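You operate a simulated robot arm through the tools that you are given. There is no shell and no other tool.

You are at the controls of a simulated robot arm. One attempt, no reset.

## Task
Prime the barrel pump till soap water shows in the sight tube.
Fine: vent and primer open first, both shut after, nothing spilt. Where these are worked on the way, their far stop is far enough and under half their travel is too little: air vent.

It is judged by the outcome, as a careful person would: the job done as asked, and still so three seconds after it is handed in. It fails if anything else is knocked over, pushed out of place, dropped, spilled or broken.

## Robot
A 6-joint arm with a two-finger parallel gripper, fixed in place. Base frame: the origin is at the foot of the arm, x ahead of it, y to its left, z up; the work surface is at about z = 0.9. Units: m, rad, N and s.
With the tool pointing down near the work surface it reaches from about 0.24 to 0.64 m from the base axis. Its first joint turns from -1.152 to 1.152 rad. Payload 2.7 kg.
The tool frame sits at the grasp point between the pads (the TCP): z along the fingers, y along the line on which they close. The tips reach 0.023 m beyond it. Largest opening 0.094 m; finger width 0.038, thickness 0.01; the body of the gripper, 0.054 by 0.096 m, starts 0.039 m behind the TCP.
Orientation is told as [roll, pitch, yaw] about the base's x, y, z axes, in that order, counted from this pose: with the fingers straight down and closing along the base's y, the tool's x points along the base's -x, its y along +y and its z along -z.

## Interface
- The arm moves only by the tool jog_arm. Its arguments are lists of equal length, an entry for each row: "turn": the turn, a rotation vector about the tool's x, y, z in units of 4 degrees (1.0 is 4 degrees), a list of three; "offset": the shift along the tool's x, y, z in units of 40 mm (1.0 is 40 mm), a list of three; "grip": the gripper command, from -1 (fully open) to 1 (shut), values between in proportion. In form: {"turn": [[wx, wy, wz], ...], "offset": [[tx, ty, tz], ...], "grip": [grip, ...]}. A call has 1 to 20 rows; each row shifts and turns the commanded pose from where the row before left it, along the tool's axes as they then stand. A call with a number of a shift or a turn outside -1 to 1 is refused whole. Rows are played at 5 a second. More than 0.05 m and 0.15 rad between two rows, or a gripper value outside its range, and nothing of the call is played. A pose out of reach is approached as far as the arm can. The call stops where the force on the tool passes 50 N (or 10 N more than at its start, if that is more) or the arm is blocked; 0.2 s more then pass. The fingers move at their own pace (about 0.045 m/s each) and stop on an object; they squeeze with about 24 N. The grip force told is the motor's: it shows also when the fingers shut on nothing. Time passes only in rows, and 0.2 s behind the last, so rows that do not move let the fingers close. It gives the time, the measured TCP pose, the force on the tool (base axes), the opening and the grip force at its end, in the units of the frame above (readings bear some noise), with the torque about the TCP (base axes, N m) and any sound that the robot's microphone picked up.
- Cameras (640 x 400 px; columns grow to the right, rows downward): "scene" is fixed at [0.0666, -0.4248, 1.411]; the picture's right is [0.84, -0.54, 0.00], its down [-0.28, -0.44, -0.85] and it looks along [0.46, 0.72, -0.52] (base axes); focal length 271 px, centre (320, 200). "wrist" rides on the gripper at [0.087, 0.016, -0.075] in the tool frame; the picture's right is [-0.18, 0.98, 0.00], its down [-0.58, -0.11, -0.81] and it looks along [-0.79, -0.15, 0.59] (tool axes); focal length 243 px, centre (320, 200). There is no depth. A picture from a camera that has moved, and an enlarged one, comes with that camera's place and axes in the base frame and with its lens.
- camera(camera): a new picture of that camera. It takes no simulated time.
- inspect(camera, box): a new picture of the part [left, top, right, bottom] of that camera's present view, enlarged. It takes no simulated time.
- sign_off(): hands the job in; it is judged then, once.

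Places have to be worked out from the pictures, the camera data and where the tool is seen. Open the gripper and draw the arm clear of the work before you hand the job in, unless the task says otherwise.

The tools are called after "Call:" as name(argument=value, ...) on one line, values as JSON. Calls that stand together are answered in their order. jog_arm: Moves the arm, as the interface text tells. Its arguments: {"type":"object","properties":{"turn":{"type":"array"},"offset":{"type":"array"},"grip":{"type":"array"}},"required":["turn","offset","grip"]} The other tools are called the same way: camera (camera) takes a picture; inspect (camera, box) takes an enlarged picture of a part of a camera's view; sign_off () hands the job in.

At the start:

```text
t: 0.0
tcp_pos: [0.3073, 0.1844, 1.3057]
tcp_rot: [0.003, -0.001, 0.002]
force: [-0.1, 0.8, 0.6]
wrist_torque: [-0.01, -0.02, 0.0]
finger_gap: 0.0941
finger_force: 0.1
```

scene: 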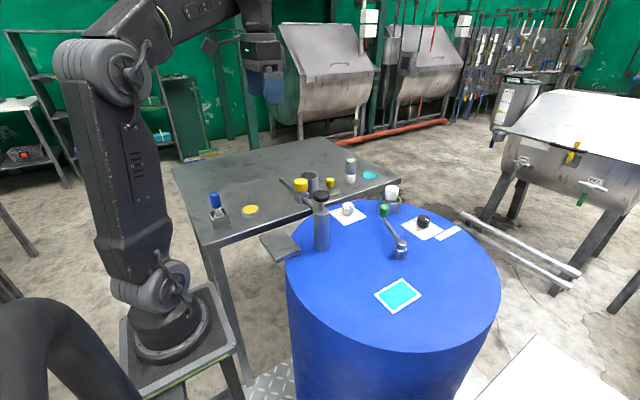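
wrist: 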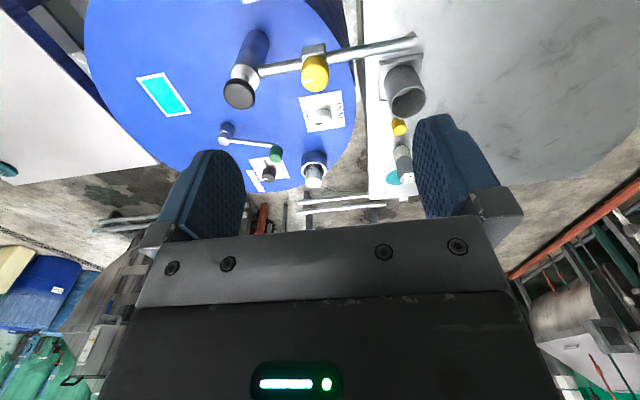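

I begin by looking closer at the work on the barrel and the table.

Call:
inspect(camera="scene", box=[260, 140, 480, 278])

Call:
inspect(camera="wrist", box=[120, 0, 440, 200])

Call:
inspect(camera="scene", box=[180, 130, 420, 280])

```text
2.90 times, centred on (370, 209) of scene
camera zoom: at [0.0666, -0.4248, 1.411], right [0.84, -0.54, 0.0], down [-0.28, -0.44, -0.85], along [0.46, 0.72, -0.52], focal length 785 px, centre (175, 174)
```

zoom: 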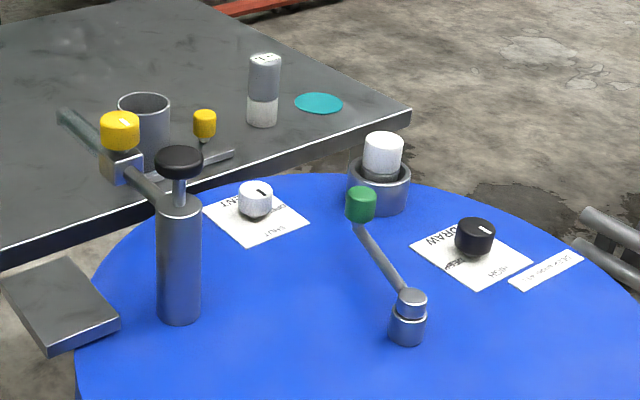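

```text
2.00 times, centred on (280, 100) of wrist
camera zoom: at [0.2203, 0.2002, 1.3798], right [0.18, 0.98, 0.0], down [0.58, -0.11, 0.81], along [0.79, -0.15, -0.59], focal length 485 px, centre (400, 400)
```

zoom: 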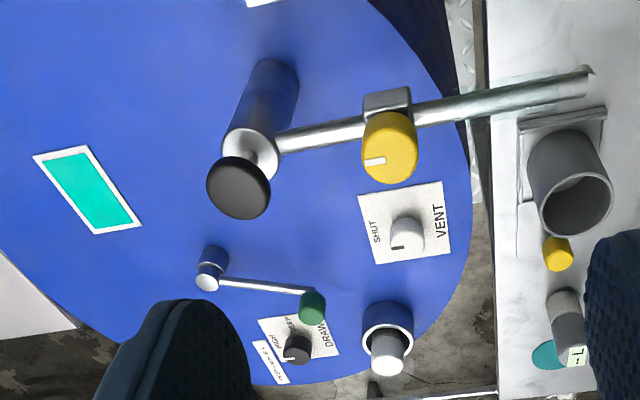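

```text
2.67 times, centred on (300, 205) of scene
camera zoom: at [0.0666, -0.4248, 1.411], right [0.84, -0.54, 0.0], down [-0.28, -0.44, -0.85], along [0.46, 0.72, -0.52], focal length 723 px, centre (373, 187)
```

zoom: 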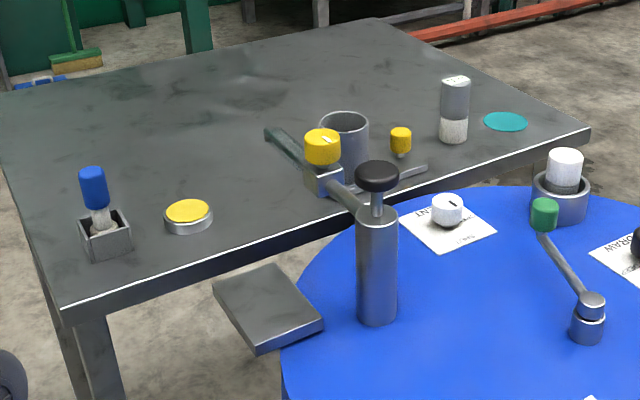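

Next I zoom on the labels and smaller parts.

Call:
inspect(camera="scene", box=[390, 200, 470, 250])

Call:
inspect(camera="wrist", box=[240, 130, 336, 190])

Call:
inspect(camera="wrist", box=[216, 10, 424, 140])

Call:
inspect(camera="scene", box=[320, 150, 410, 230])

Call:
inspect(camera="scene", box=[270, 160, 350, 210])

Call:
inspect(camera="wrist", box=[360, 50, 440, 200])

```text
8.00 times, centred on (430, 225) of scene
camera zoom: at [0.0666, -0.4248, 1.411], right [0.84, -0.54, 0.0], down [-0.28, -0.44, -0.85], along [0.46, 0.72, -0.52], focal length 2168 px, centre (-560, 0)
```

zoom: 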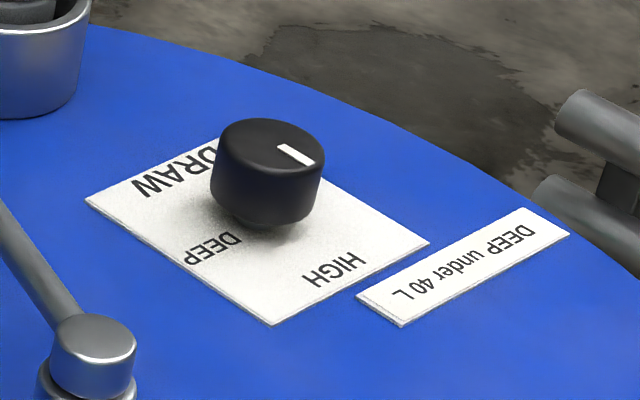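

```text
6.67 times, centred on (288, 160) of wrist
camera zoom: at [0.2203, 0.2002, 1.3798], right [0.18, 0.98, 0.0], down [0.58, -0.11, 0.81], along [0.79, -0.15, -0.59], focal length 1618 px, centre (533, 467)
```

zoom: 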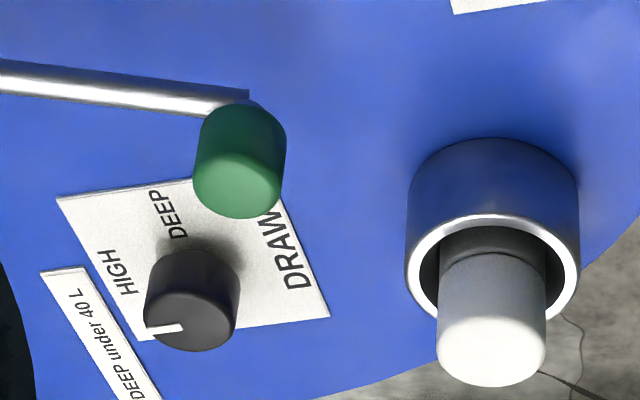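

```text
3.08 times, centred on (320, 75) of wrist
camera zoom: at [0.2203, 0.2002, 1.3798], right [0.18, 0.98, 0.0], down [0.58, -0.11, 0.81], along [0.79, -0.15, -0.59], focal length 746 px, centre (320, 585)
```

zoom: 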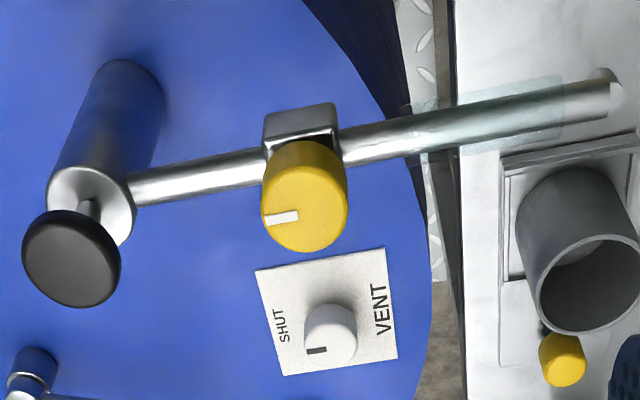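

```text
5.00 times, centred on (365, 190) of scene
camera zoom: at [0.0666, -0.4248, 1.411], right [0.84, -0.54, 0.0], down [-0.28, -0.44, -0.85], along [0.46, 0.72, -0.52], focal length 1355 px, centre (95, 250)
```

zoom: 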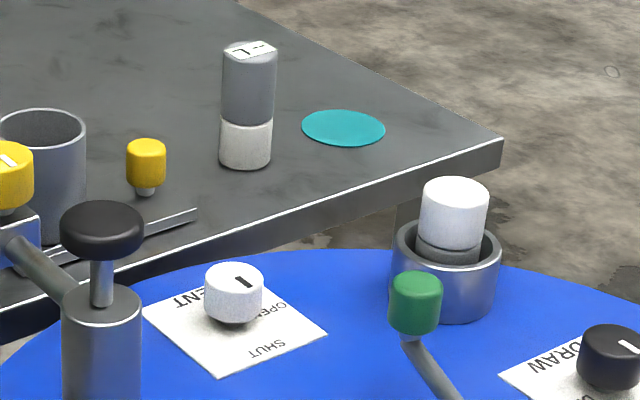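

```text
8.00 times, centred on (310, 185) of scene
camera zoom: at [0.0666, -0.4248, 1.411], right [0.84, -0.54, 0.0], down [-0.28, -0.44, -0.85], along [0.46, 0.72, -0.52], focal length 2168 px, centre (400, 320)
```

zoom: 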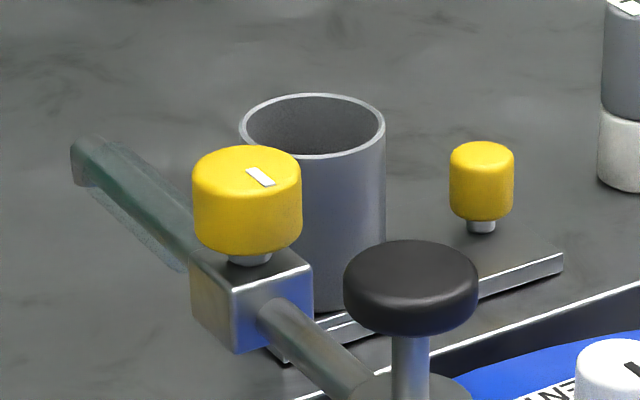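

```text
2.67 times, centred on (400, 125) of wrist
camera zoom: at [0.2203, 0.2002, 1.3798], right [0.18, 0.98, 0.0], down [0.58, -0.11, 0.81], along [0.79, -0.15, -0.59], focal length 647 px, centre (107, 400)
```

zoom: 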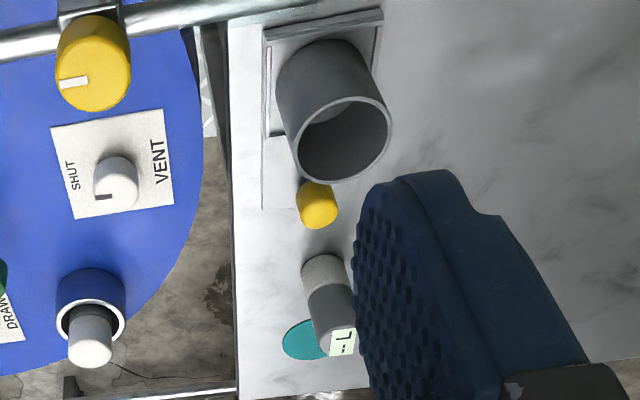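

The picture suggests: pump (black plunger), spout with a yellow cock and a translucent sight tube, VENT knob, DRAW knob, green lever, and a "-- L" gauge on the table. I yaw the wrist to look over the table on the left.

Call:
jog_arm(turn=[[0, 0, -1], [0, 0, -1], [0, 0, -1], [0, 0, -1], [0, 0, -1], [0, 0, -1], [0, 0, -1], [0, 0, -1], [0, 0, -1], [0, 0, -1], [0, 0, -1], [0, 0, -1], [0, 0, -1], [0, 0, -1], [0, 0, -1], [0, 0, -1], [0, 0, -1], [0, 0, -1]], offset=[[0, 0, 0], [0, 0, 0], [0, 0, 0], [0, 0, 0], [0, 0, 0], [0, 0, 0], [0, 0, 0], [0, 0, 0], [0, 0, 0], [0, 0, 0], [0, 0, 0], [0, 0, 0], [0, 0, 0], [0, 0, 0], [0, 0, 0], [0, 0, 0], [0, 0, 0], [0, 0, 0]], grip=[-1, -1, -1, -1, -1, -1, -1, -1, -1, -1, -1, -1, -1, -1, -1, -1, -1, -1])

Call:
camera(camera="wrist")

```text
t: 3.8
tcp_pos: [0.3074, 0.1848, 1.3037]
tcp_rot: [0.002, -0.004, 1.261]
force: [-0.1, -0.2, -0.5]
wrist_torque: [0.04, 0.0, -0.03]
finger_gap: 0.0938
finger_force: 0.2
```

```text
taken
camera wrist: at [0.2648, 0.107, 1.3795], right [-0.88, 0.48, 0.0], down [0.28, 0.52, 0.81], along [0.38, 0.71, -0.59], focal length 243 px, centre (320, 200)
```

wrist: 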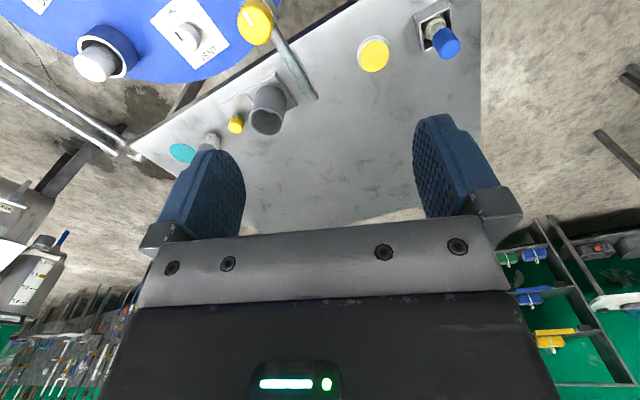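

Call:
inspect(camera="wrist", box=[160, 0, 320, 160])

Call:
inspect(camera="wrist", box=[340, 0, 480, 90])

Call:
inspect(camera="wrist", box=[60, 0, 240, 110])

```text
2.50 times, centred on (240, 80) of wrist
camera zoom: at [0.2648, 0.107, 1.3795], right [-0.88, 0.48, 0.0], down [0.28, 0.52, 0.81], along [0.38, 0.71, -0.59], focal length 606 px, centre (520, 500)
```

zoom: 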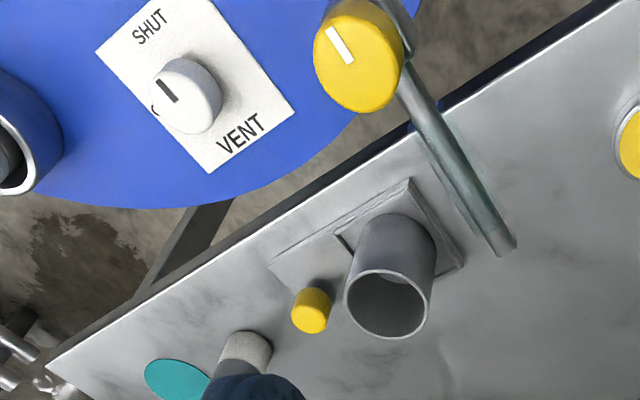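

```text
4.44 times, centred on (410, 45) of wrist
camera zoom: at [0.2648, 0.107, 1.3795], right [-0.88, 0.48, 0.0], down [0.28, 0.52, 0.81], along [0.38, 0.71, -0.59], focal length 1078 px, centre (-80, 889)
```

zoom: 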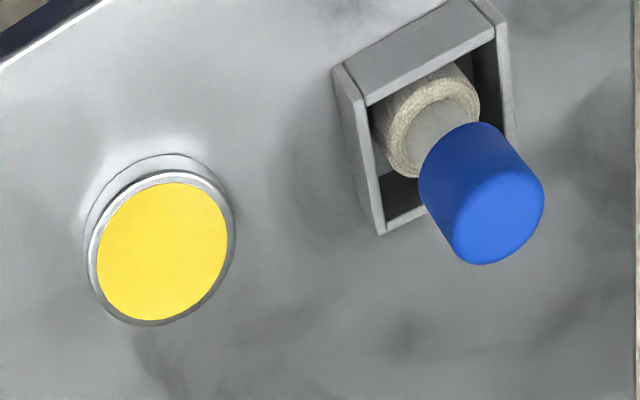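

```text
3.56 times, centred on (150, 55) of wrist
camera zoom: at [0.2648, 0.107, 1.3795], right [-0.88, 0.48, 0.0], down [0.28, 0.52, 0.81], along [0.38, 0.71, -0.59], focal length 863 px, centre (924, 716)
```

zoom: 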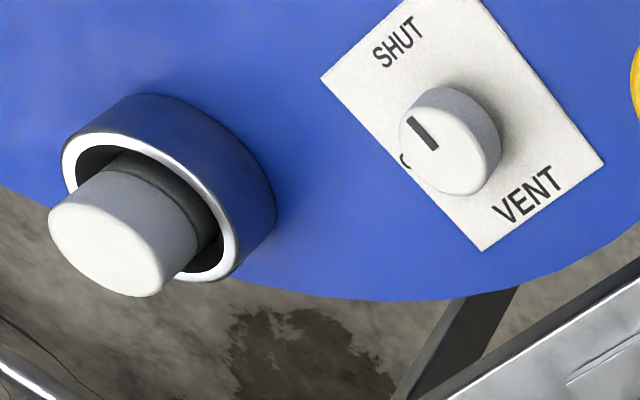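

The table holds a can on some slide with a small yellow knob; the spout end looks to be near (0.37, 0.295, 1.02) and the can near (0.49, 0.31). I move nearer for a better look.

Call:
jog_arm(turn=[[0, 0, 0], [0, 0, 0], [0, 0, 0], [0, 0, 0]], offset=[[-0.48, -0.785, 0.625], [-0.48, -0.785, 0.625], [-0.48, -0.785, 0.625], [-0.48, -0.785, 0.625]], grip=[-1, -1, -1, -1])

Call:
camera(camera="wrist")

Call:
inspect(camera="wrist", box=[200, 0, 520, 200])

Call:
inspect(camera="wrist", box=[0, 0, 240, 150])

```text
t: 4.8
tcp_pos: [0.4512, 0.2189, 1.2067]
tcp_rot: [0.0, -0.003, 1.258]
force: [0.3, -0.2, 0.7]
wrist_torque: [0.0, 0.0, 0.0]
finger_gap: 0.094
finger_force: 0.0
```

```text
taken
camera wrist: at [0.4087, 0.141, 1.281], right [-0.88, 0.48, 0.0], down [0.28, 0.52, 0.81], along [0.39, 0.71, -0.59], focal length 243 px, centre (320, 200)
```

wrist: 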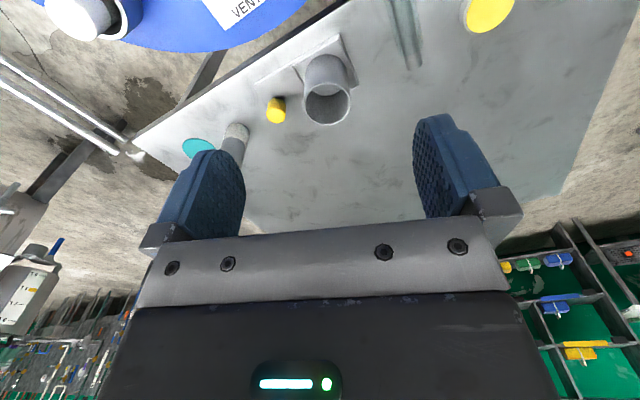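

```text
2.00 times, centred on (360, 100) of wrist
camera zoom: at [0.4087, 0.141, 1.281], right [-0.88, 0.48, 0.0], down [0.28, 0.52, 0.81], along [0.39, 0.71, -0.59], focal length 485 px, centre (240, 400)
```

zoom: 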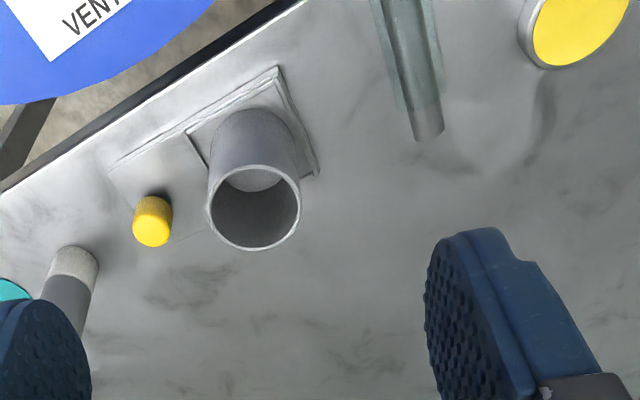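

```text
2.67 times, centred on (120, 75) of wrist
camera zoom: at [0.4087, 0.141, 1.281], right [-0.88, 0.48, 0.0], down [0.28, 0.52, 0.81], along [0.39, 0.71, -0.59], focal length 647 px, centre (853, 533)
```

zoom: 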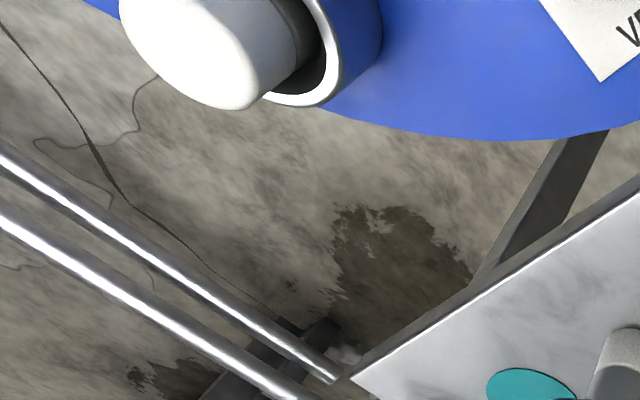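

I go closer over the can fixture to understand it.

Call:
jog_arm(turn=[[0, 0, 0], [0, 0, 0], [0, 0, 0]], offset=[[0.3, -0.8, 0.6], [0.3, -0.8, 0.6], [0.0, -0.4, 0.6]], grip=[-1, -1, -1])

Call:
camera(camera="wrist")

Call:
inspect(camera="wrist", box=[180, 0, 500, 200])

Call:
inspect(camera="scene", box=[280, 140, 400, 230])

```text
t: 5.6
tcp_pos: [0.5187, 0.173, 1.1331]
tcp_rot: [0.001, -0.003, 1.257]
force: [0.1, 0.1, -0.1]
wrist_torque: [0.02, 0.03, 0.01]
finger_gap: 0.0941
finger_force: 0.0
```

```text
taken
camera wrist: at [0.4768, 0.0946, 1.2076], right [-0.88, 0.48, 0.0], down [0.28, 0.52, 0.81], along [0.39, 0.71, -0.59], focal length 243 px, centre (320, 200)
```

wrist: 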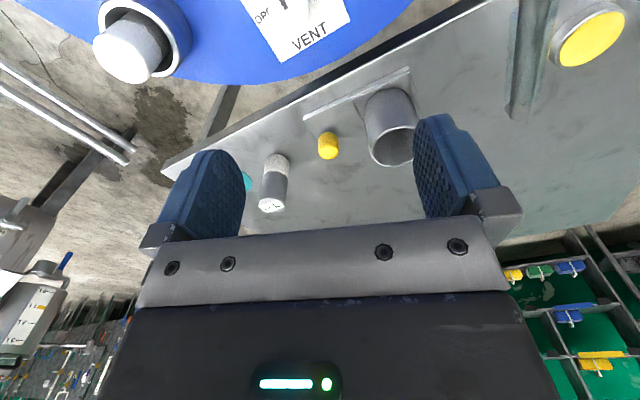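

```text
2.00 times, centred on (340, 100) of wrist
camera zoom: at [0.4768, 0.0946, 1.2076], right [-0.88, 0.48, 0.0], down [0.28, 0.52, 0.81], along [0.39, 0.71, -0.59], focal length 485 px, centre (280, 400)
```

zoom: 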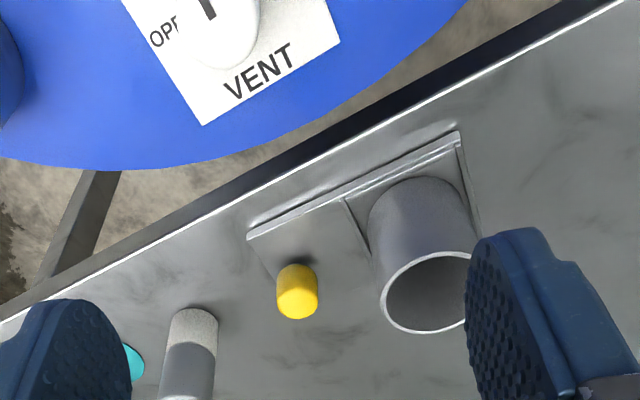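

```text
4.44 times, centred on (340, 185) of scene
camera zoom: at [0.0666, -0.4248, 1.411], right [0.84, -0.54, 0.0], down [-0.28, -0.44, -0.85], along [0.46, 0.72, -0.52], focal length 1204 px, centre (231, 267)
```

zoom: 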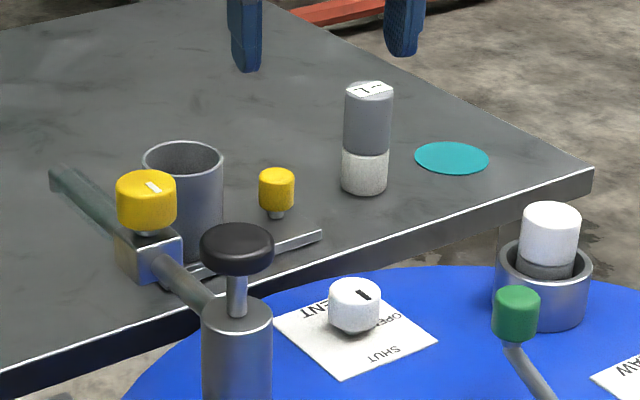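

I shift a bit to see the fixture between the fingers, closer.

Call:
jog_arm(turn=[[0, 0, 0], [0, 0, 0]], offset=[[0, 0.5, 0.8], [0, 0.3, 0.7]], grip=[-1, -1])

Call:
inspect(camera="wrist", box=[200, 40, 440, 190])

Call:
camera(camera="wrist")

```text
t: 6.2
tcp_pos: [0.489, 0.1834, 1.0741]
tcp_rot: [-0.001, -0.004, 1.258]
force: [0.0, 0.6, 0.5]
wrist_torque: [-0.03, -0.02, 0.01]
finger_gap: 0.0938
finger_force: 0.1
```

```text
2.67 times, centred on (320, 115) of wrist
camera zoom: at [0.4464, 0.1055, 1.1479], right [-0.88, 0.48, 0.0], down [0.28, 0.52, 0.81], along [0.39, 0.71, -0.59], focal length 647 px, centre (320, 427)
```

zoom: 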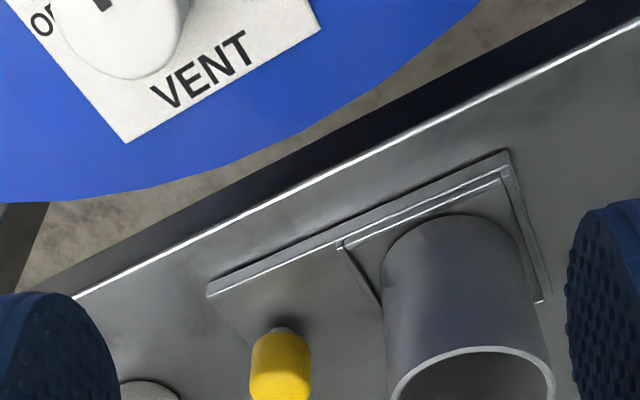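

```text
taken
camera wrist: at [0.4464, 0.1055, 1.1479], right [-0.88, 0.48, 0.0], down [0.28, 0.52, 0.81], along [0.39, 0.71, -0.59], focal length 243 px, centre (320, 200)
```

wrist: 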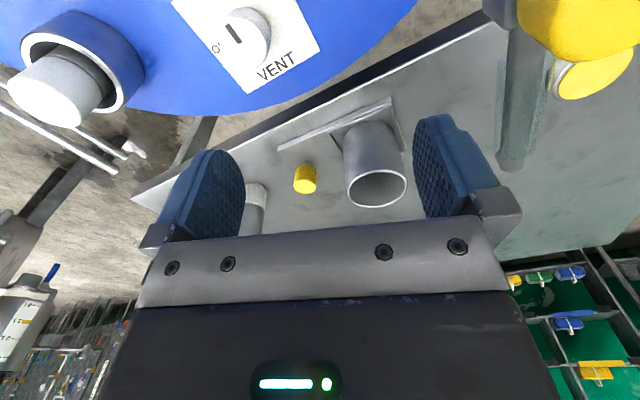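

I now rise, turn back to face +x, and look at the lever, white plug and DRAW knob from close.

Call:
jog_arm(turn=[[0, 0, 0.5], [0, 0, 1], [0, 0, 1], [0, 0, 1], [0, 0, 1], [0, 0, 1], [0, 0, 1], [0, 0, 1], [0, 0, 1], [0, 0, 1], [0, 0, 1], [0, 0, 1], [0, 0, 1], [0, 0, 1], [0, 0, 1], [0, 0, 1], [0, 0, 1], [0, 0, 1], [0, 0, 0.5]], offset=[[0, 0, -1], [0, 0, -1], [0, 0, -1], [0, 0, -0.5], [0, 0, 0], [0, 0, 0], [0, 0, 0], [0, 0, 0], [0, 0, 0], [0, 0, 0], [0, 0, 0], [0, 0, 0], [0, 0, 0], [0, 0, 0], [0, 0, 0], [0, 0, 0], [0, 0, 0], [0, 0, 0], [0, 0, 0]], grip=[-1, -1, -1, -1, -1, -1, -1, -1, -1, -1, -1, -1, -1, -1, -1, -1, -1, -1, -1])

Call:
jog_arm(turn=[[0, 0, 0], [0, 0, 0], [0, 0, 0], [0, 0, 0], [0, 0, 0]], offset=[[0.35, -1, 0], [0.35, -1, 0], [0.35, -1, 0.2], [0.35, -1, 0.2], [0.35, -1, 0.2]], grip=[-1, -1, -1, -1, -1])

Call:
camera(camera="wrist")

Call:
inspect(camera="wrist", box=[200, 0, 440, 200])

```text
t: 10.2
tcp_pos: [0.4903, 0.182, 1.2132]
tcp_rot: [0.003, 0.001, -0.001]
force: [-0.6, -1.2, 0.1]
wrist_torque: [0.02, -0.02, -0.01]
finger_gap: 0.094
finger_force: 0.0
```

```text
t: 11.4
tcp_pos: [0.4179, -0.02, 1.1889]
tcp_rot: [0.003, 0.001, 0.002]
force: [-0.8, -0.1, -0.5]
wrist_torque: [0.05, -0.02, -0.01]
finger_gap: 0.094
finger_force: 0.1
```

```text
taken
camera wrist: at [0.3318, -0.0035, 1.2633], right [0.18, 0.98, 0.0], down [0.58, -0.11, 0.81], along [0.79, -0.14, -0.59], focal length 243 px, centre (320, 200)
```

wrist: 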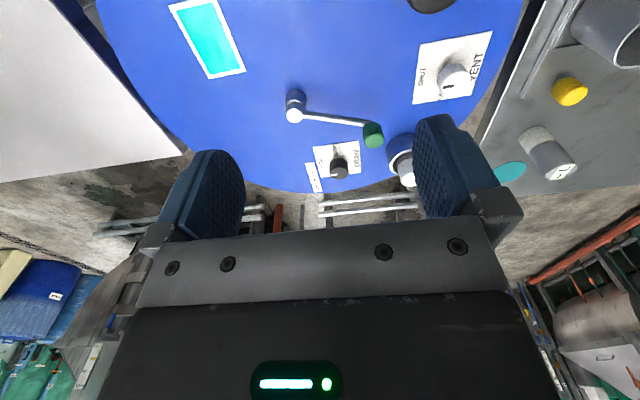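

```text
2.00 times, centred on (320, 100) of wrist
camera zoom: at [0.3318, -0.0035, 1.2633], right [0.18, 0.98, 0.0], down [0.58, -0.11, 0.81], along [0.79, -0.14, -0.59], focal length 485 px, centre (320, 400)
```

zoom: 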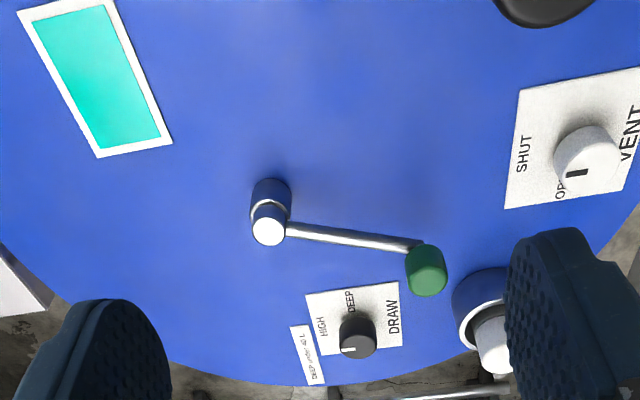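

I zoom in on the turquoise panel, gauge top and the lever.

Call:
inspect(camera="wrist", box=[150, 0, 270, 90])

Call:
inspect(camera="wrist", box=[480, 110, 600, 200])

Call:
inspect(camera="wrist", box=[270, 80, 430, 200])

Call:
inspect(camera="scene", box=[360, 260, 440, 320])

Call:
camera(camera="scene")

```text
4.44 times, centred on (210, 45) of wrist
camera zoom: at [0.3318, -0.0035, 1.2633], right [0.18, 0.98, 0.0], down [0.58, -0.11, 0.81], along [0.79, -0.14, -0.59], focal length 1078 px, centre (809, 889)
```

zoom: 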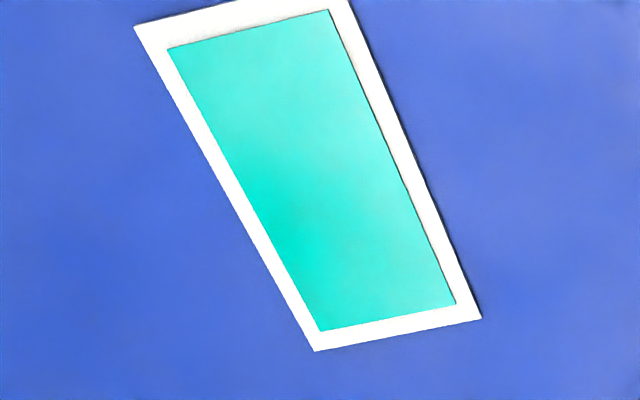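

```text
4.44 times, centred on (540, 155) of wrist
camera zoom: at [0.3318, -0.0035, 1.2633], right [0.18, 0.98, 0.0], down [0.58, -0.11, 0.81], along [0.79, -0.14, -0.59], focal length 1078 px, centre (-658, 400)
```

zoom: 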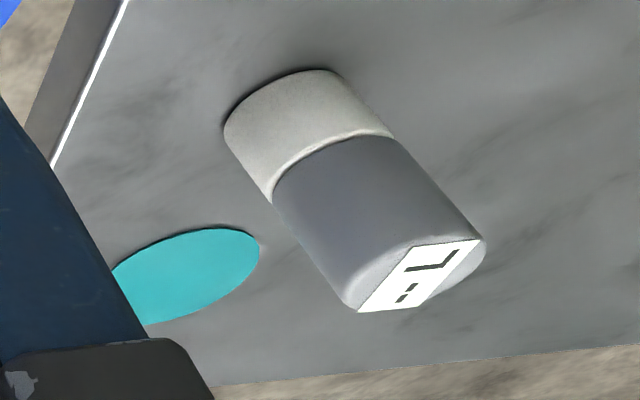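

```text
3.33 times, centred on (350, 140) of wrist
camera zoom: at [0.3318, -0.0035, 1.2633], right [0.18, 0.98, 0.0], down [0.58, -0.11, 0.81], along [0.79, -0.14, -0.59], focal length 809 px, centre (220, 400)
```

zoom: 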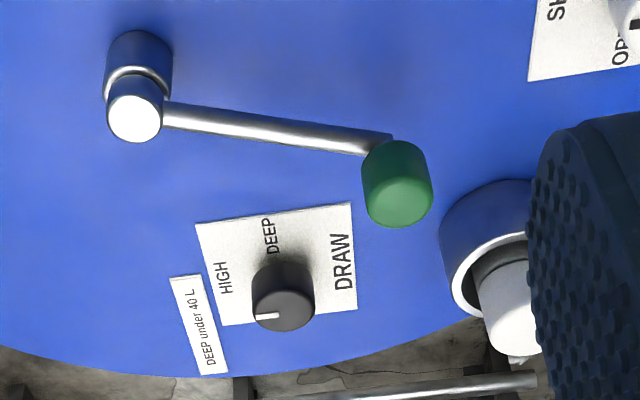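

```text
6.67 times, centred on (400, 290) of scene
camera zoom: at [0.0666, -0.4248, 1.411], right [0.84, -0.54, 0.0], down [-0.28, -0.44, -0.85], along [0.46, 0.72, -0.52], focal length 1806 px, centre (-213, -400)
```

zoom: 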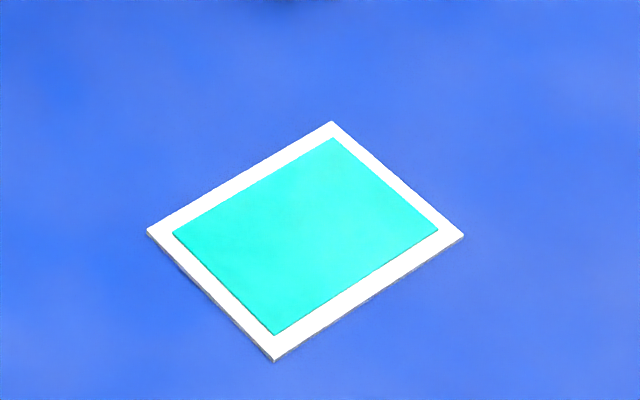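

```text
taken
```

scene: 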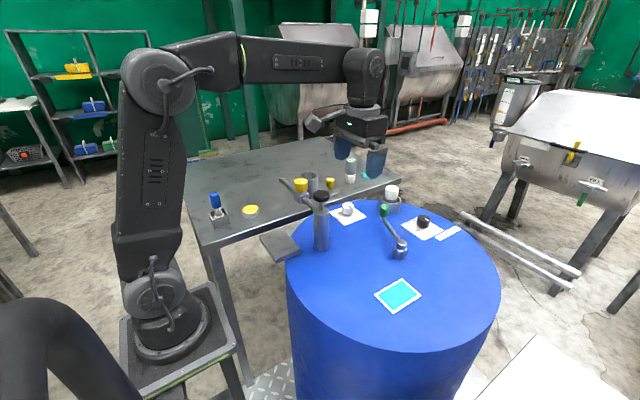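

The lever, plug and panel are clear now. I go back over the table with the camera facing +x, to see the can fixture and the spout better.

Call:
jog_arm(turn=[[0, 0, 0], [0, 0, 0], [0, 0, 0], [0, 0, 0], [0, 0, 0], [0, 0, 0], [0, 0, 0], [0, 0, 0]], offset=[[-0.12, 0.97, 0], [-0.12, 0.97, 0], [-0.12, 0.97, 0], [-0.12, 0.97, 0], [-0.12, 0.97, 0], [-0.12, 0.97, 0], [-0.12, 0.97, 0.2], [-0.12, 0.97, 0.2]], grip=[-1, -1, -1, -1, -1, -1, -1, -1])

Call:
camera(camera="wrist")

Call:
inspect(camera="wrist", box=[220, 0, 440, 160])

```text
t: 13.2
tcp_pos: [0.4581, 0.2911, 1.1745]
tcp_rot: [0.004, -0.002, 0.001]
force: [-0.7, 0.0, 0.4]
wrist_torque: [-0.01, 0.0, -0.03]
finger_gap: 0.0939
finger_force: 0.1
```

```text
taken
camera wrist: at [0.3699, 0.3073, 1.248], right [0.18, 0.98, 0.0], down [0.58, -0.11, 0.81], along [0.79, -0.15, -0.59], focal length 243 px, centre (320, 200)
```

wrist: 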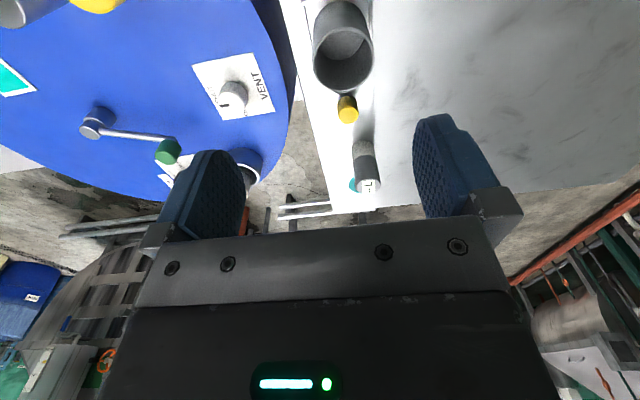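

```text
2.50 times, centred on (330, 80) of wrist
camera zoom: at [0.3699, 0.3073, 1.248], right [0.18, 0.98, 0.0], down [0.58, -0.11, 0.81], along [0.79, -0.15, -0.59], focal length 606 px, centre (295, 500)
```

zoom: 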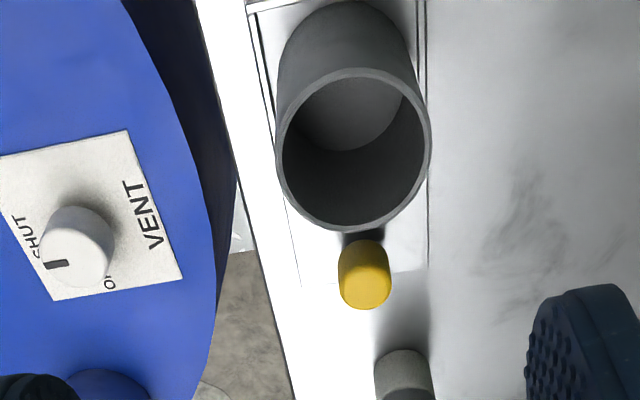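

The can rides in a little railed channel on the table; it isn't under the spout. I check the gauge closely for its position, since the DRAW setting depends on its reading.

Call:
inspect(camera="wrist", box=[320, 120, 420, 200])

Call:
inspect(camera="scene", box=[325, 145, 405, 195])

```text
5.00 times, centred on (370, 160) of wrist
camera zoom: at [0.3699, 0.3073, 1.248], right [0.18, 0.98, 0.0], down [0.58, -0.11, 0.81], along [0.79, -0.15, -0.59], focal length 1213 px, centre (70, 400)
```

zoom: 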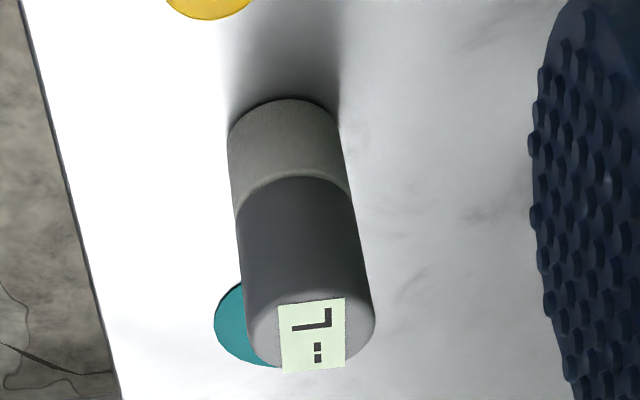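

```text
8.00 times, centred on (365, 170) of scene
camera zoom: at [0.0665, -0.4248, 1.411], right [0.84, -0.54, 0.0], down [-0.28, -0.44, -0.85], along [0.46, 0.72, -0.52], focal length 2168 px, centre (-40, 440)
```

zoom: 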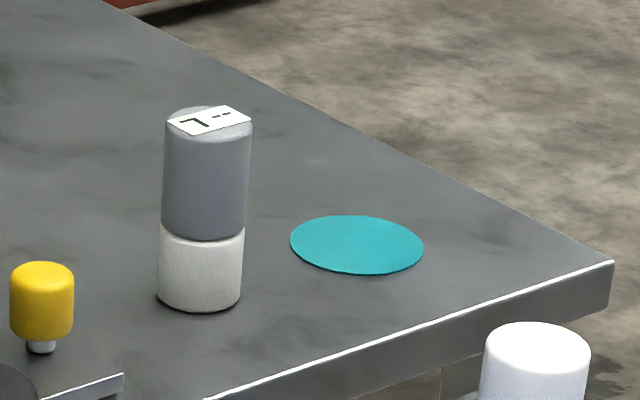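

Gauge stands near (0.69, 0.333), about 0.093 tall and 0.04 wide, r≈0.77. I yaw toward it and tilt the tool outward to gain reach.

Call:
jog_arm(turn=[[0, 0, -1], [0, 0, -1], [0, 0, -1], [0, 0, -1], [0, 0, -1], [0, 0, -1], [0, 0, -0.42], [0, -1, 0], [0, -1, 0], [0, -1, 0], [0, -1, 0], [0, -1, 0], [0, -1, 0], [0, -1, 0], [0, -1, 0], [0, -1, 0]], offset=[[0, 0, 0], [0, 0, 0], [0, 0, 0], [0, 0, 0], [0, 0, 0], [0, 0, 0], [0, 0, 0], [0, 0, 0], [0, 0, 0], [0, 0, 0], [0, 0, 0], [0, 0, 0], [0, 0, 0], [0, 0, 0], [0, 0, 0], [0, 0, 0]], grip=[-1, -1, -1, -1, -1, -1, -1, -1, -1, -1, -1, -1, -1, -1, -1, -1])

Call:
camera(camera="wrist")

Call:
camera(camera="scene")

```text
t: 16.6
tcp_pos: [0.457, 0.2919, 1.1746]
tcp_rot: [0.003, -0.632, 0.45]
force: [-0.3, 0.3, -1.0]
wrist_torque: [0.03, 0.01, -0.02]
finger_gap: 0.094
finger_force: 0.0
```

```text
taken
camera wrist: at [0.3473, 0.2571, 1.1827], right [-0.29, 0.95, 0.11], down [0.04, -0.1, 0.99], along [0.95, 0.3, -0.01], focal length 243 px, centre (320, 200)
```

wrist: 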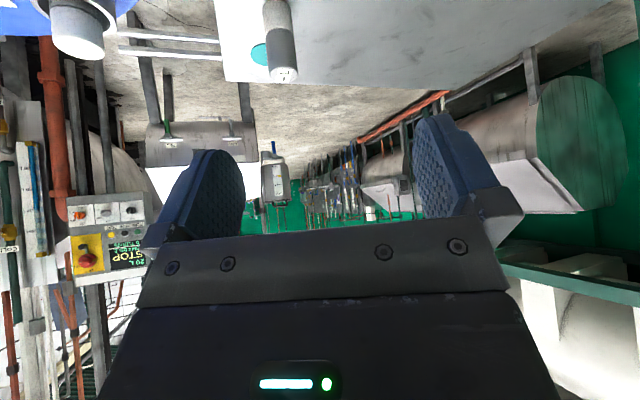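

```text
taken
```

scene: 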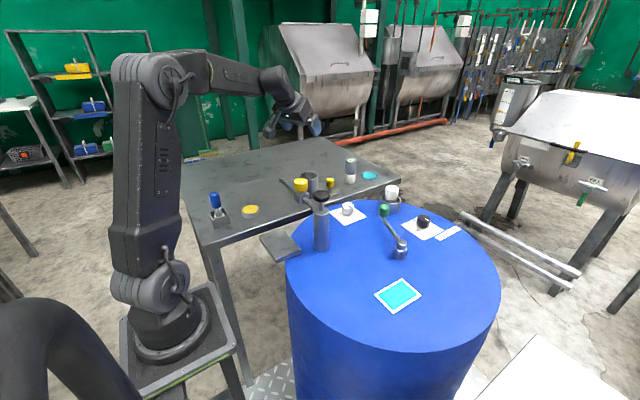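

The tilt works. I advance to a hover about 12 cm short of the gauge along the finger axis.

Call:
jog_arm(turn=[[0, 0, 0], [0, 0, 0], [0, 0, 0], [0, 0, 0], [0, 0, 0]], offset=[[-0.32, -0.327, 0.904], [-0.32, -0.327, 0.904], [-0.32, -0.327, 0.904], [-0.32, -0.327, 0.904], [-0.32, -0.327, 0.904]], grip=[-1, -1, -1, -1, -1])

Call:
camera(camera="wrist")

Call:
camera(camera="scene")

```text
t: 17.8
tcp_pos: [0.6312, 0.3017, 1.0663]
tcp_rot: [0.002, -0.63, 0.45]
force: [0.7, 0.0, 0.4]
wrist_torque: [-0.01, -0.01, 0.0]
finger_gap: 0.0941
finger_force: 0.0
```

```text
taken
camera wrist: at [0.5198, 0.267, 1.0745], right [-0.29, 0.95, 0.11], down [0.04, -0.1, 0.99], along [0.95, 0.3, -0.01], focal length 243 px, centre (320, 200)
```

wrist: 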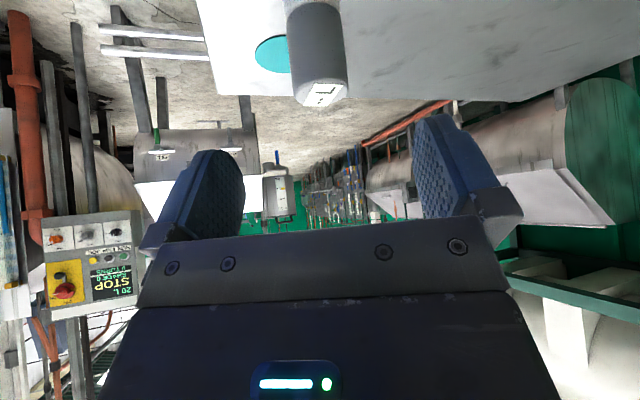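

```text
taken
```

scene: 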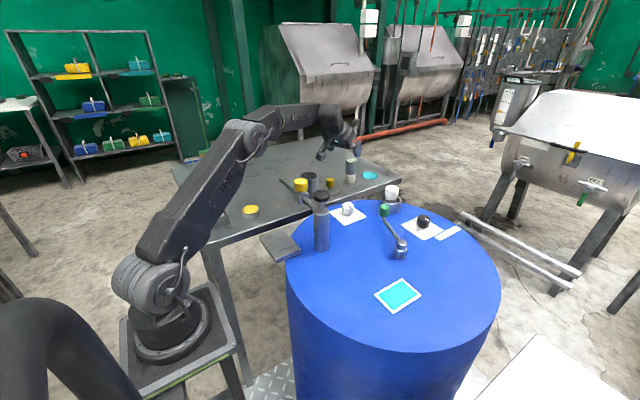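

Gauge top projects to about (0.690, 0.330), right on the finger axis. I advance purely along the tool axis by 11 cm and check before closing.

Call:
jog_arm(turn=[[0, 0, 0], [0, 0, 0], [0, 0, 0], [0, 0, 0]], offset=[[0, 0, 0.7], [0, 0, 0.7], [0, 0, 0.7], [0, 0, 0.65]], grip=[-1, -1, -1, -1])

Call:
camera(camera="wrist")

Call:
inspect(camera="scene", box=[280, 100, 420, 210])

```text
t: 18.8
tcp_pos: [0.6696, 0.3213, 0.9734]
tcp_rot: [0.004, -0.631, 0.448]
force: [-0.1, -0.2, 0.9]
wrist_torque: [0.01, -0.05, 0.0]
finger_gap: 0.0941
finger_force: 0.1
out of reach, approached as far as the arm can: row 3, 4
```

```text
taken
camera wrist: at [0.5597, 0.2859, 0.9837], right [-0.29, 0.95, 0.11], down [0.04, -0.1, 0.99], along [0.95, 0.3, -0.01], focal length 243 px, centre (320, 200)
```

wrist: 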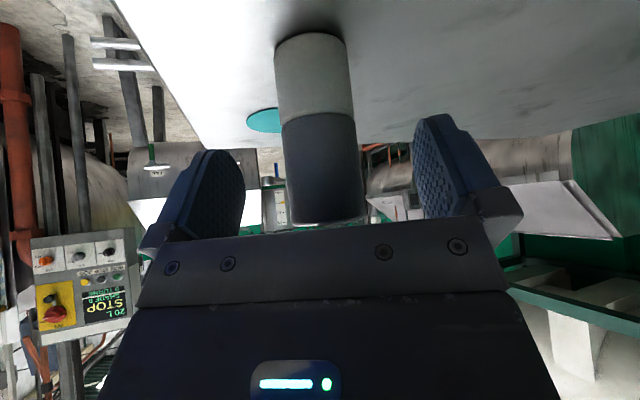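

```text
3.64 times, centred on (350, 155) of scene
camera zoom: at [0.0666, -0.4248, 1.411], right [0.84, -0.54, 0.0], down [-0.28, -0.44, -0.85], along [0.46, 0.72, -0.52], focal length 985 px, centre (211, 364)
```

zoom: 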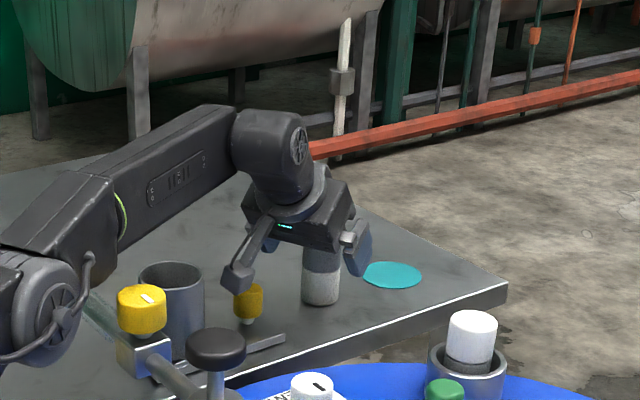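

Reach ran out ~2 cm short. I back off a little and tilt 12° more to gain reach.

Call:
jog_arm(turn=[[0, 0, 0], [0, 0, 0], [0, -1, 0], [0, -1, 0], [0, -1, 0]], offset=[[0, 0, -0.8], [0, 0, -0.7], [0, 0, 0], [0, 0, 0], [0, 0, 0]], grip=[-1, -1, -1, -1, -1])

```text
t: 20.0
tcp_pos: [0.6381, 0.3068, 1.023]
tcp_rot: [0.006, -0.842, 0.448]
force: [-0.4, 0.6, -0.1]
wrist_torque: [0.0, 0.01, -0.03]
finger_gap: 0.094
finger_force: 0.1
```

From here the gauge axis lies 76 mm ahead along the fingers; I advance in steps.

Call:
jog_arm(turn=[[0, 0, 0], [0, 0, 0], [0, 0, 0]], offset=[[0, 0, 0.7], [0, 0, 0.7], [0, 0, 0.5]], grip=[-1, -1, -1])

Call:
camera(camera="wrist")

Call:
inspect(camera="scene", box=[280, 100, 420, 210])

```text
t: 20.8
tcp_pos: [0.6881, 0.3285, 0.9792]
tcp_rot: [-0.002, -0.85, 0.45]
force: [-23.4, -17.4, 33.6]
wrist_torque: [-1.55, 4.34, 1.11]
finger_gap: 0.0937
finger_force: 0.1
```

```text
taken
camera wrist: at [0.5792, 0.2944, 0.964], right [-0.32, 0.94, 0.14], down [-0.15, -0.19, 0.97], along [0.94, 0.29, 0.2], focal length 243 px, centre (320, 200)
```

wrist: 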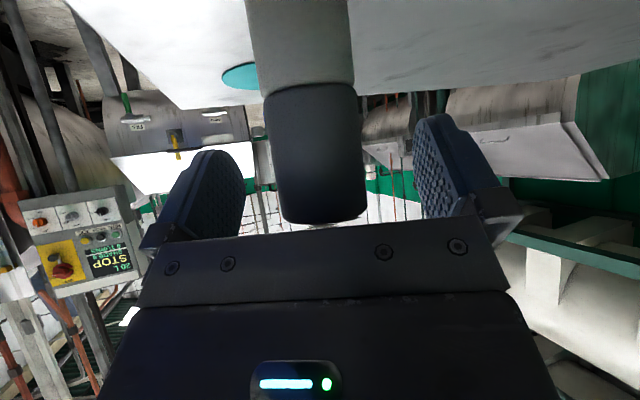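

```text
3.64 times, centred on (350, 155) of scene
camera zoom: at [0.0653, -0.4256, 1.4108], right [0.84, -0.54, 0.0], down [-0.28, -0.44, -0.85], along [0.46, 0.72, -0.52], focal length 985 px, centre (211, 364)
```

zoom: 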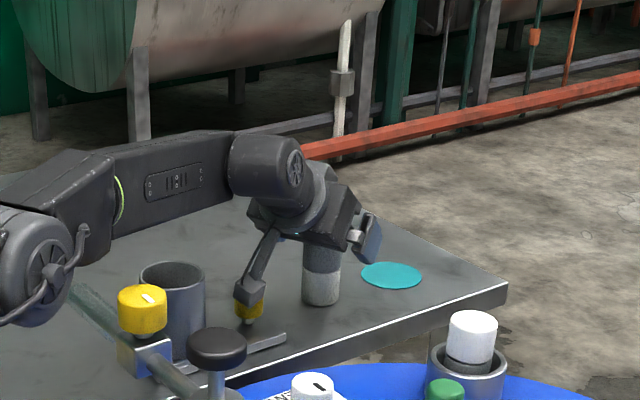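

The torque fits a contact at the camera bracket (on the yellow knob), so I back out at once along the same line.

Call:
jog_arm(turn=[[0, 0, 0], [0, 0, 0], [0, 0, 0]], offset=[[0, 0, -0.7], [0, 0, -0.7], [0, 0, -0.7]], grip=[-1, -1, -1])

Call:
inspect(camera="scene", box=[280, 140, 400, 215])

Call:
camera(camera="wrist")

```text
t: 21.6
tcp_pos: [0.6316, 0.3037, 1.0278]
tcp_rot: [0.003, -0.84, 0.447]
force: [-0.1, 0.7, 0.9]
wrist_torque: [0.01, -0.03, -0.02]
finger_gap: 0.094
finger_force: 0.2
```

```text
5.33 times, centred on (340, 178) of scene
camera zoom: at [0.0666, -0.4248, 1.411], right [0.84, -0.54, 0.0], down [-0.28, -0.44, -0.85], along [0.46, 0.72, -0.52], focal length 1445 px, centre (213, 320)
```

zoom: 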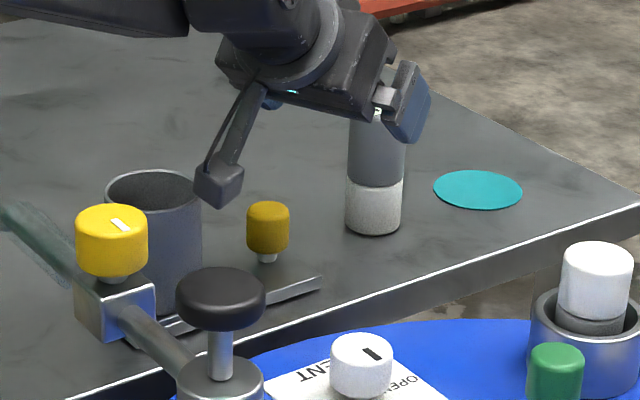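

```text
taken
camera wrist: at [0.5221, 0.269, 1.0125], right [-0.32, 0.94, 0.14], down [-0.14, -0.19, 0.97], along [0.94, 0.29, 0.19], focal length 243 px, centre (320, 200)
```

wrist: 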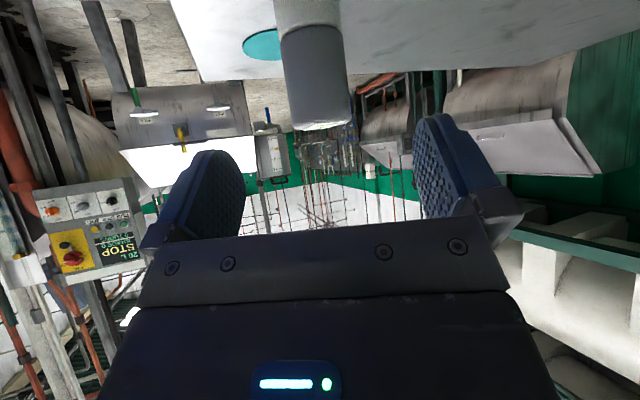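

Everything still stands. I lift slightly and swing the yaw to ~55° so the camera bracket passes over the clear side, not over the yellow knob.

Call:
jog_arm(turn=[[0, 0, 0], [-0.746, 0, -0.666], [-0.746, 0, -0.666], [-0.746, 0, -0.666], [-0.746, 0, -0.666], [-0.746, 0, -0.666], [-0.746, 0, -0.666], [-0.746, 0, -0.666], [-0.22, 0, -0.2]], offset=[[-0.56, 0, -0.5], [0, 0, 0], [0, 0, 0], [0, 0, 0], [0, 0, 0], [0, 0, 0], [0, 0, 0], [0, 0, 0], [0, 0, 0]], grip=[-1, -1, -1, -1, -1, -1, -1, -1, -1])

Call:
camera(camera="wrist")

```text
t: 23.6
tcp_pos: [0.6321, 0.3021, 1.0568]
tcp_rot: [0.007, -0.841, 0.956]
force: [-0.4, 0.9, -0.5]
wrist_torque: [0.02, 0.01, -0.04]
finger_gap: 0.0939
finger_force: 0.0
```

```text
taken
camera wrist: at [0.5534, 0.2196, 1.0427], right [-0.73, 0.66, 0.14], down [-0.03, -0.24, 0.97], along [0.68, 0.71, 0.2], focal length 243 px, centre (320, 200)
```

wrist: 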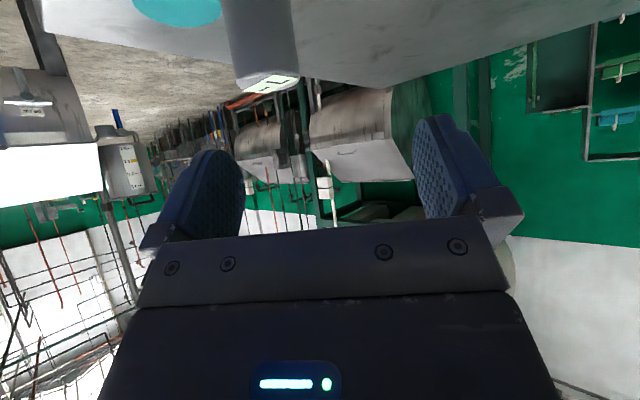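

Camera now sits over the barrel-side gap. I align with the gauge axis, then advance.

Call:
jog_arm(turn=[[0, 0, 0], [0, 0, 0], [0, 0, 0]], offset=[[0.585, -0.765, 0.43], [0, 0, 0.7], [0, 0, 0.5]], grip=[-1, -1, -1])

Call:
camera(camera="wrist")

Call:
inspect(camera="scene", box=[300, 120, 420, 210])

```text
t: 24.4
tcp_pos: [0.6771, 0.3136, 0.9957]
tcp_rot: [0.003, -0.841, 0.956]
force: [-0.2, -0.4, 0.5]
wrist_torque: [0.01, -0.03, 0.04]
finger_gap: 0.094
finger_force: 0.0
```

```text
taken
camera wrist: at [0.597, 0.2298, 0.9819], right [-0.73, 0.67, 0.14], down [-0.03, -0.24, 0.97], along [0.68, 0.71, 0.2], focal length 243 px, centre (320, 200)
```

wrist: 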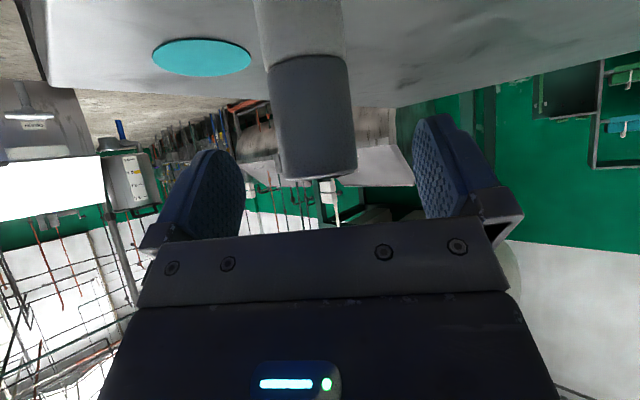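

```text
4.44 times, centred on (360, 165) of scene
camera zoom: at [0.0666, -0.4248, 1.411], right [0.84, -0.54, 0.0], down [-0.28, -0.44, -0.85], along [0.46, 0.72, -0.52], focal length 1204 px, centre (142, 356)
```

zoom: 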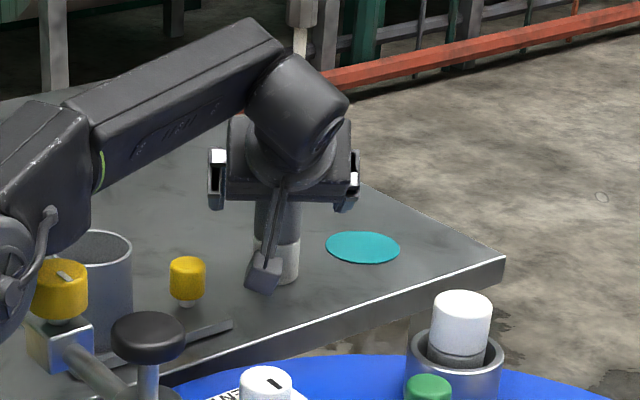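

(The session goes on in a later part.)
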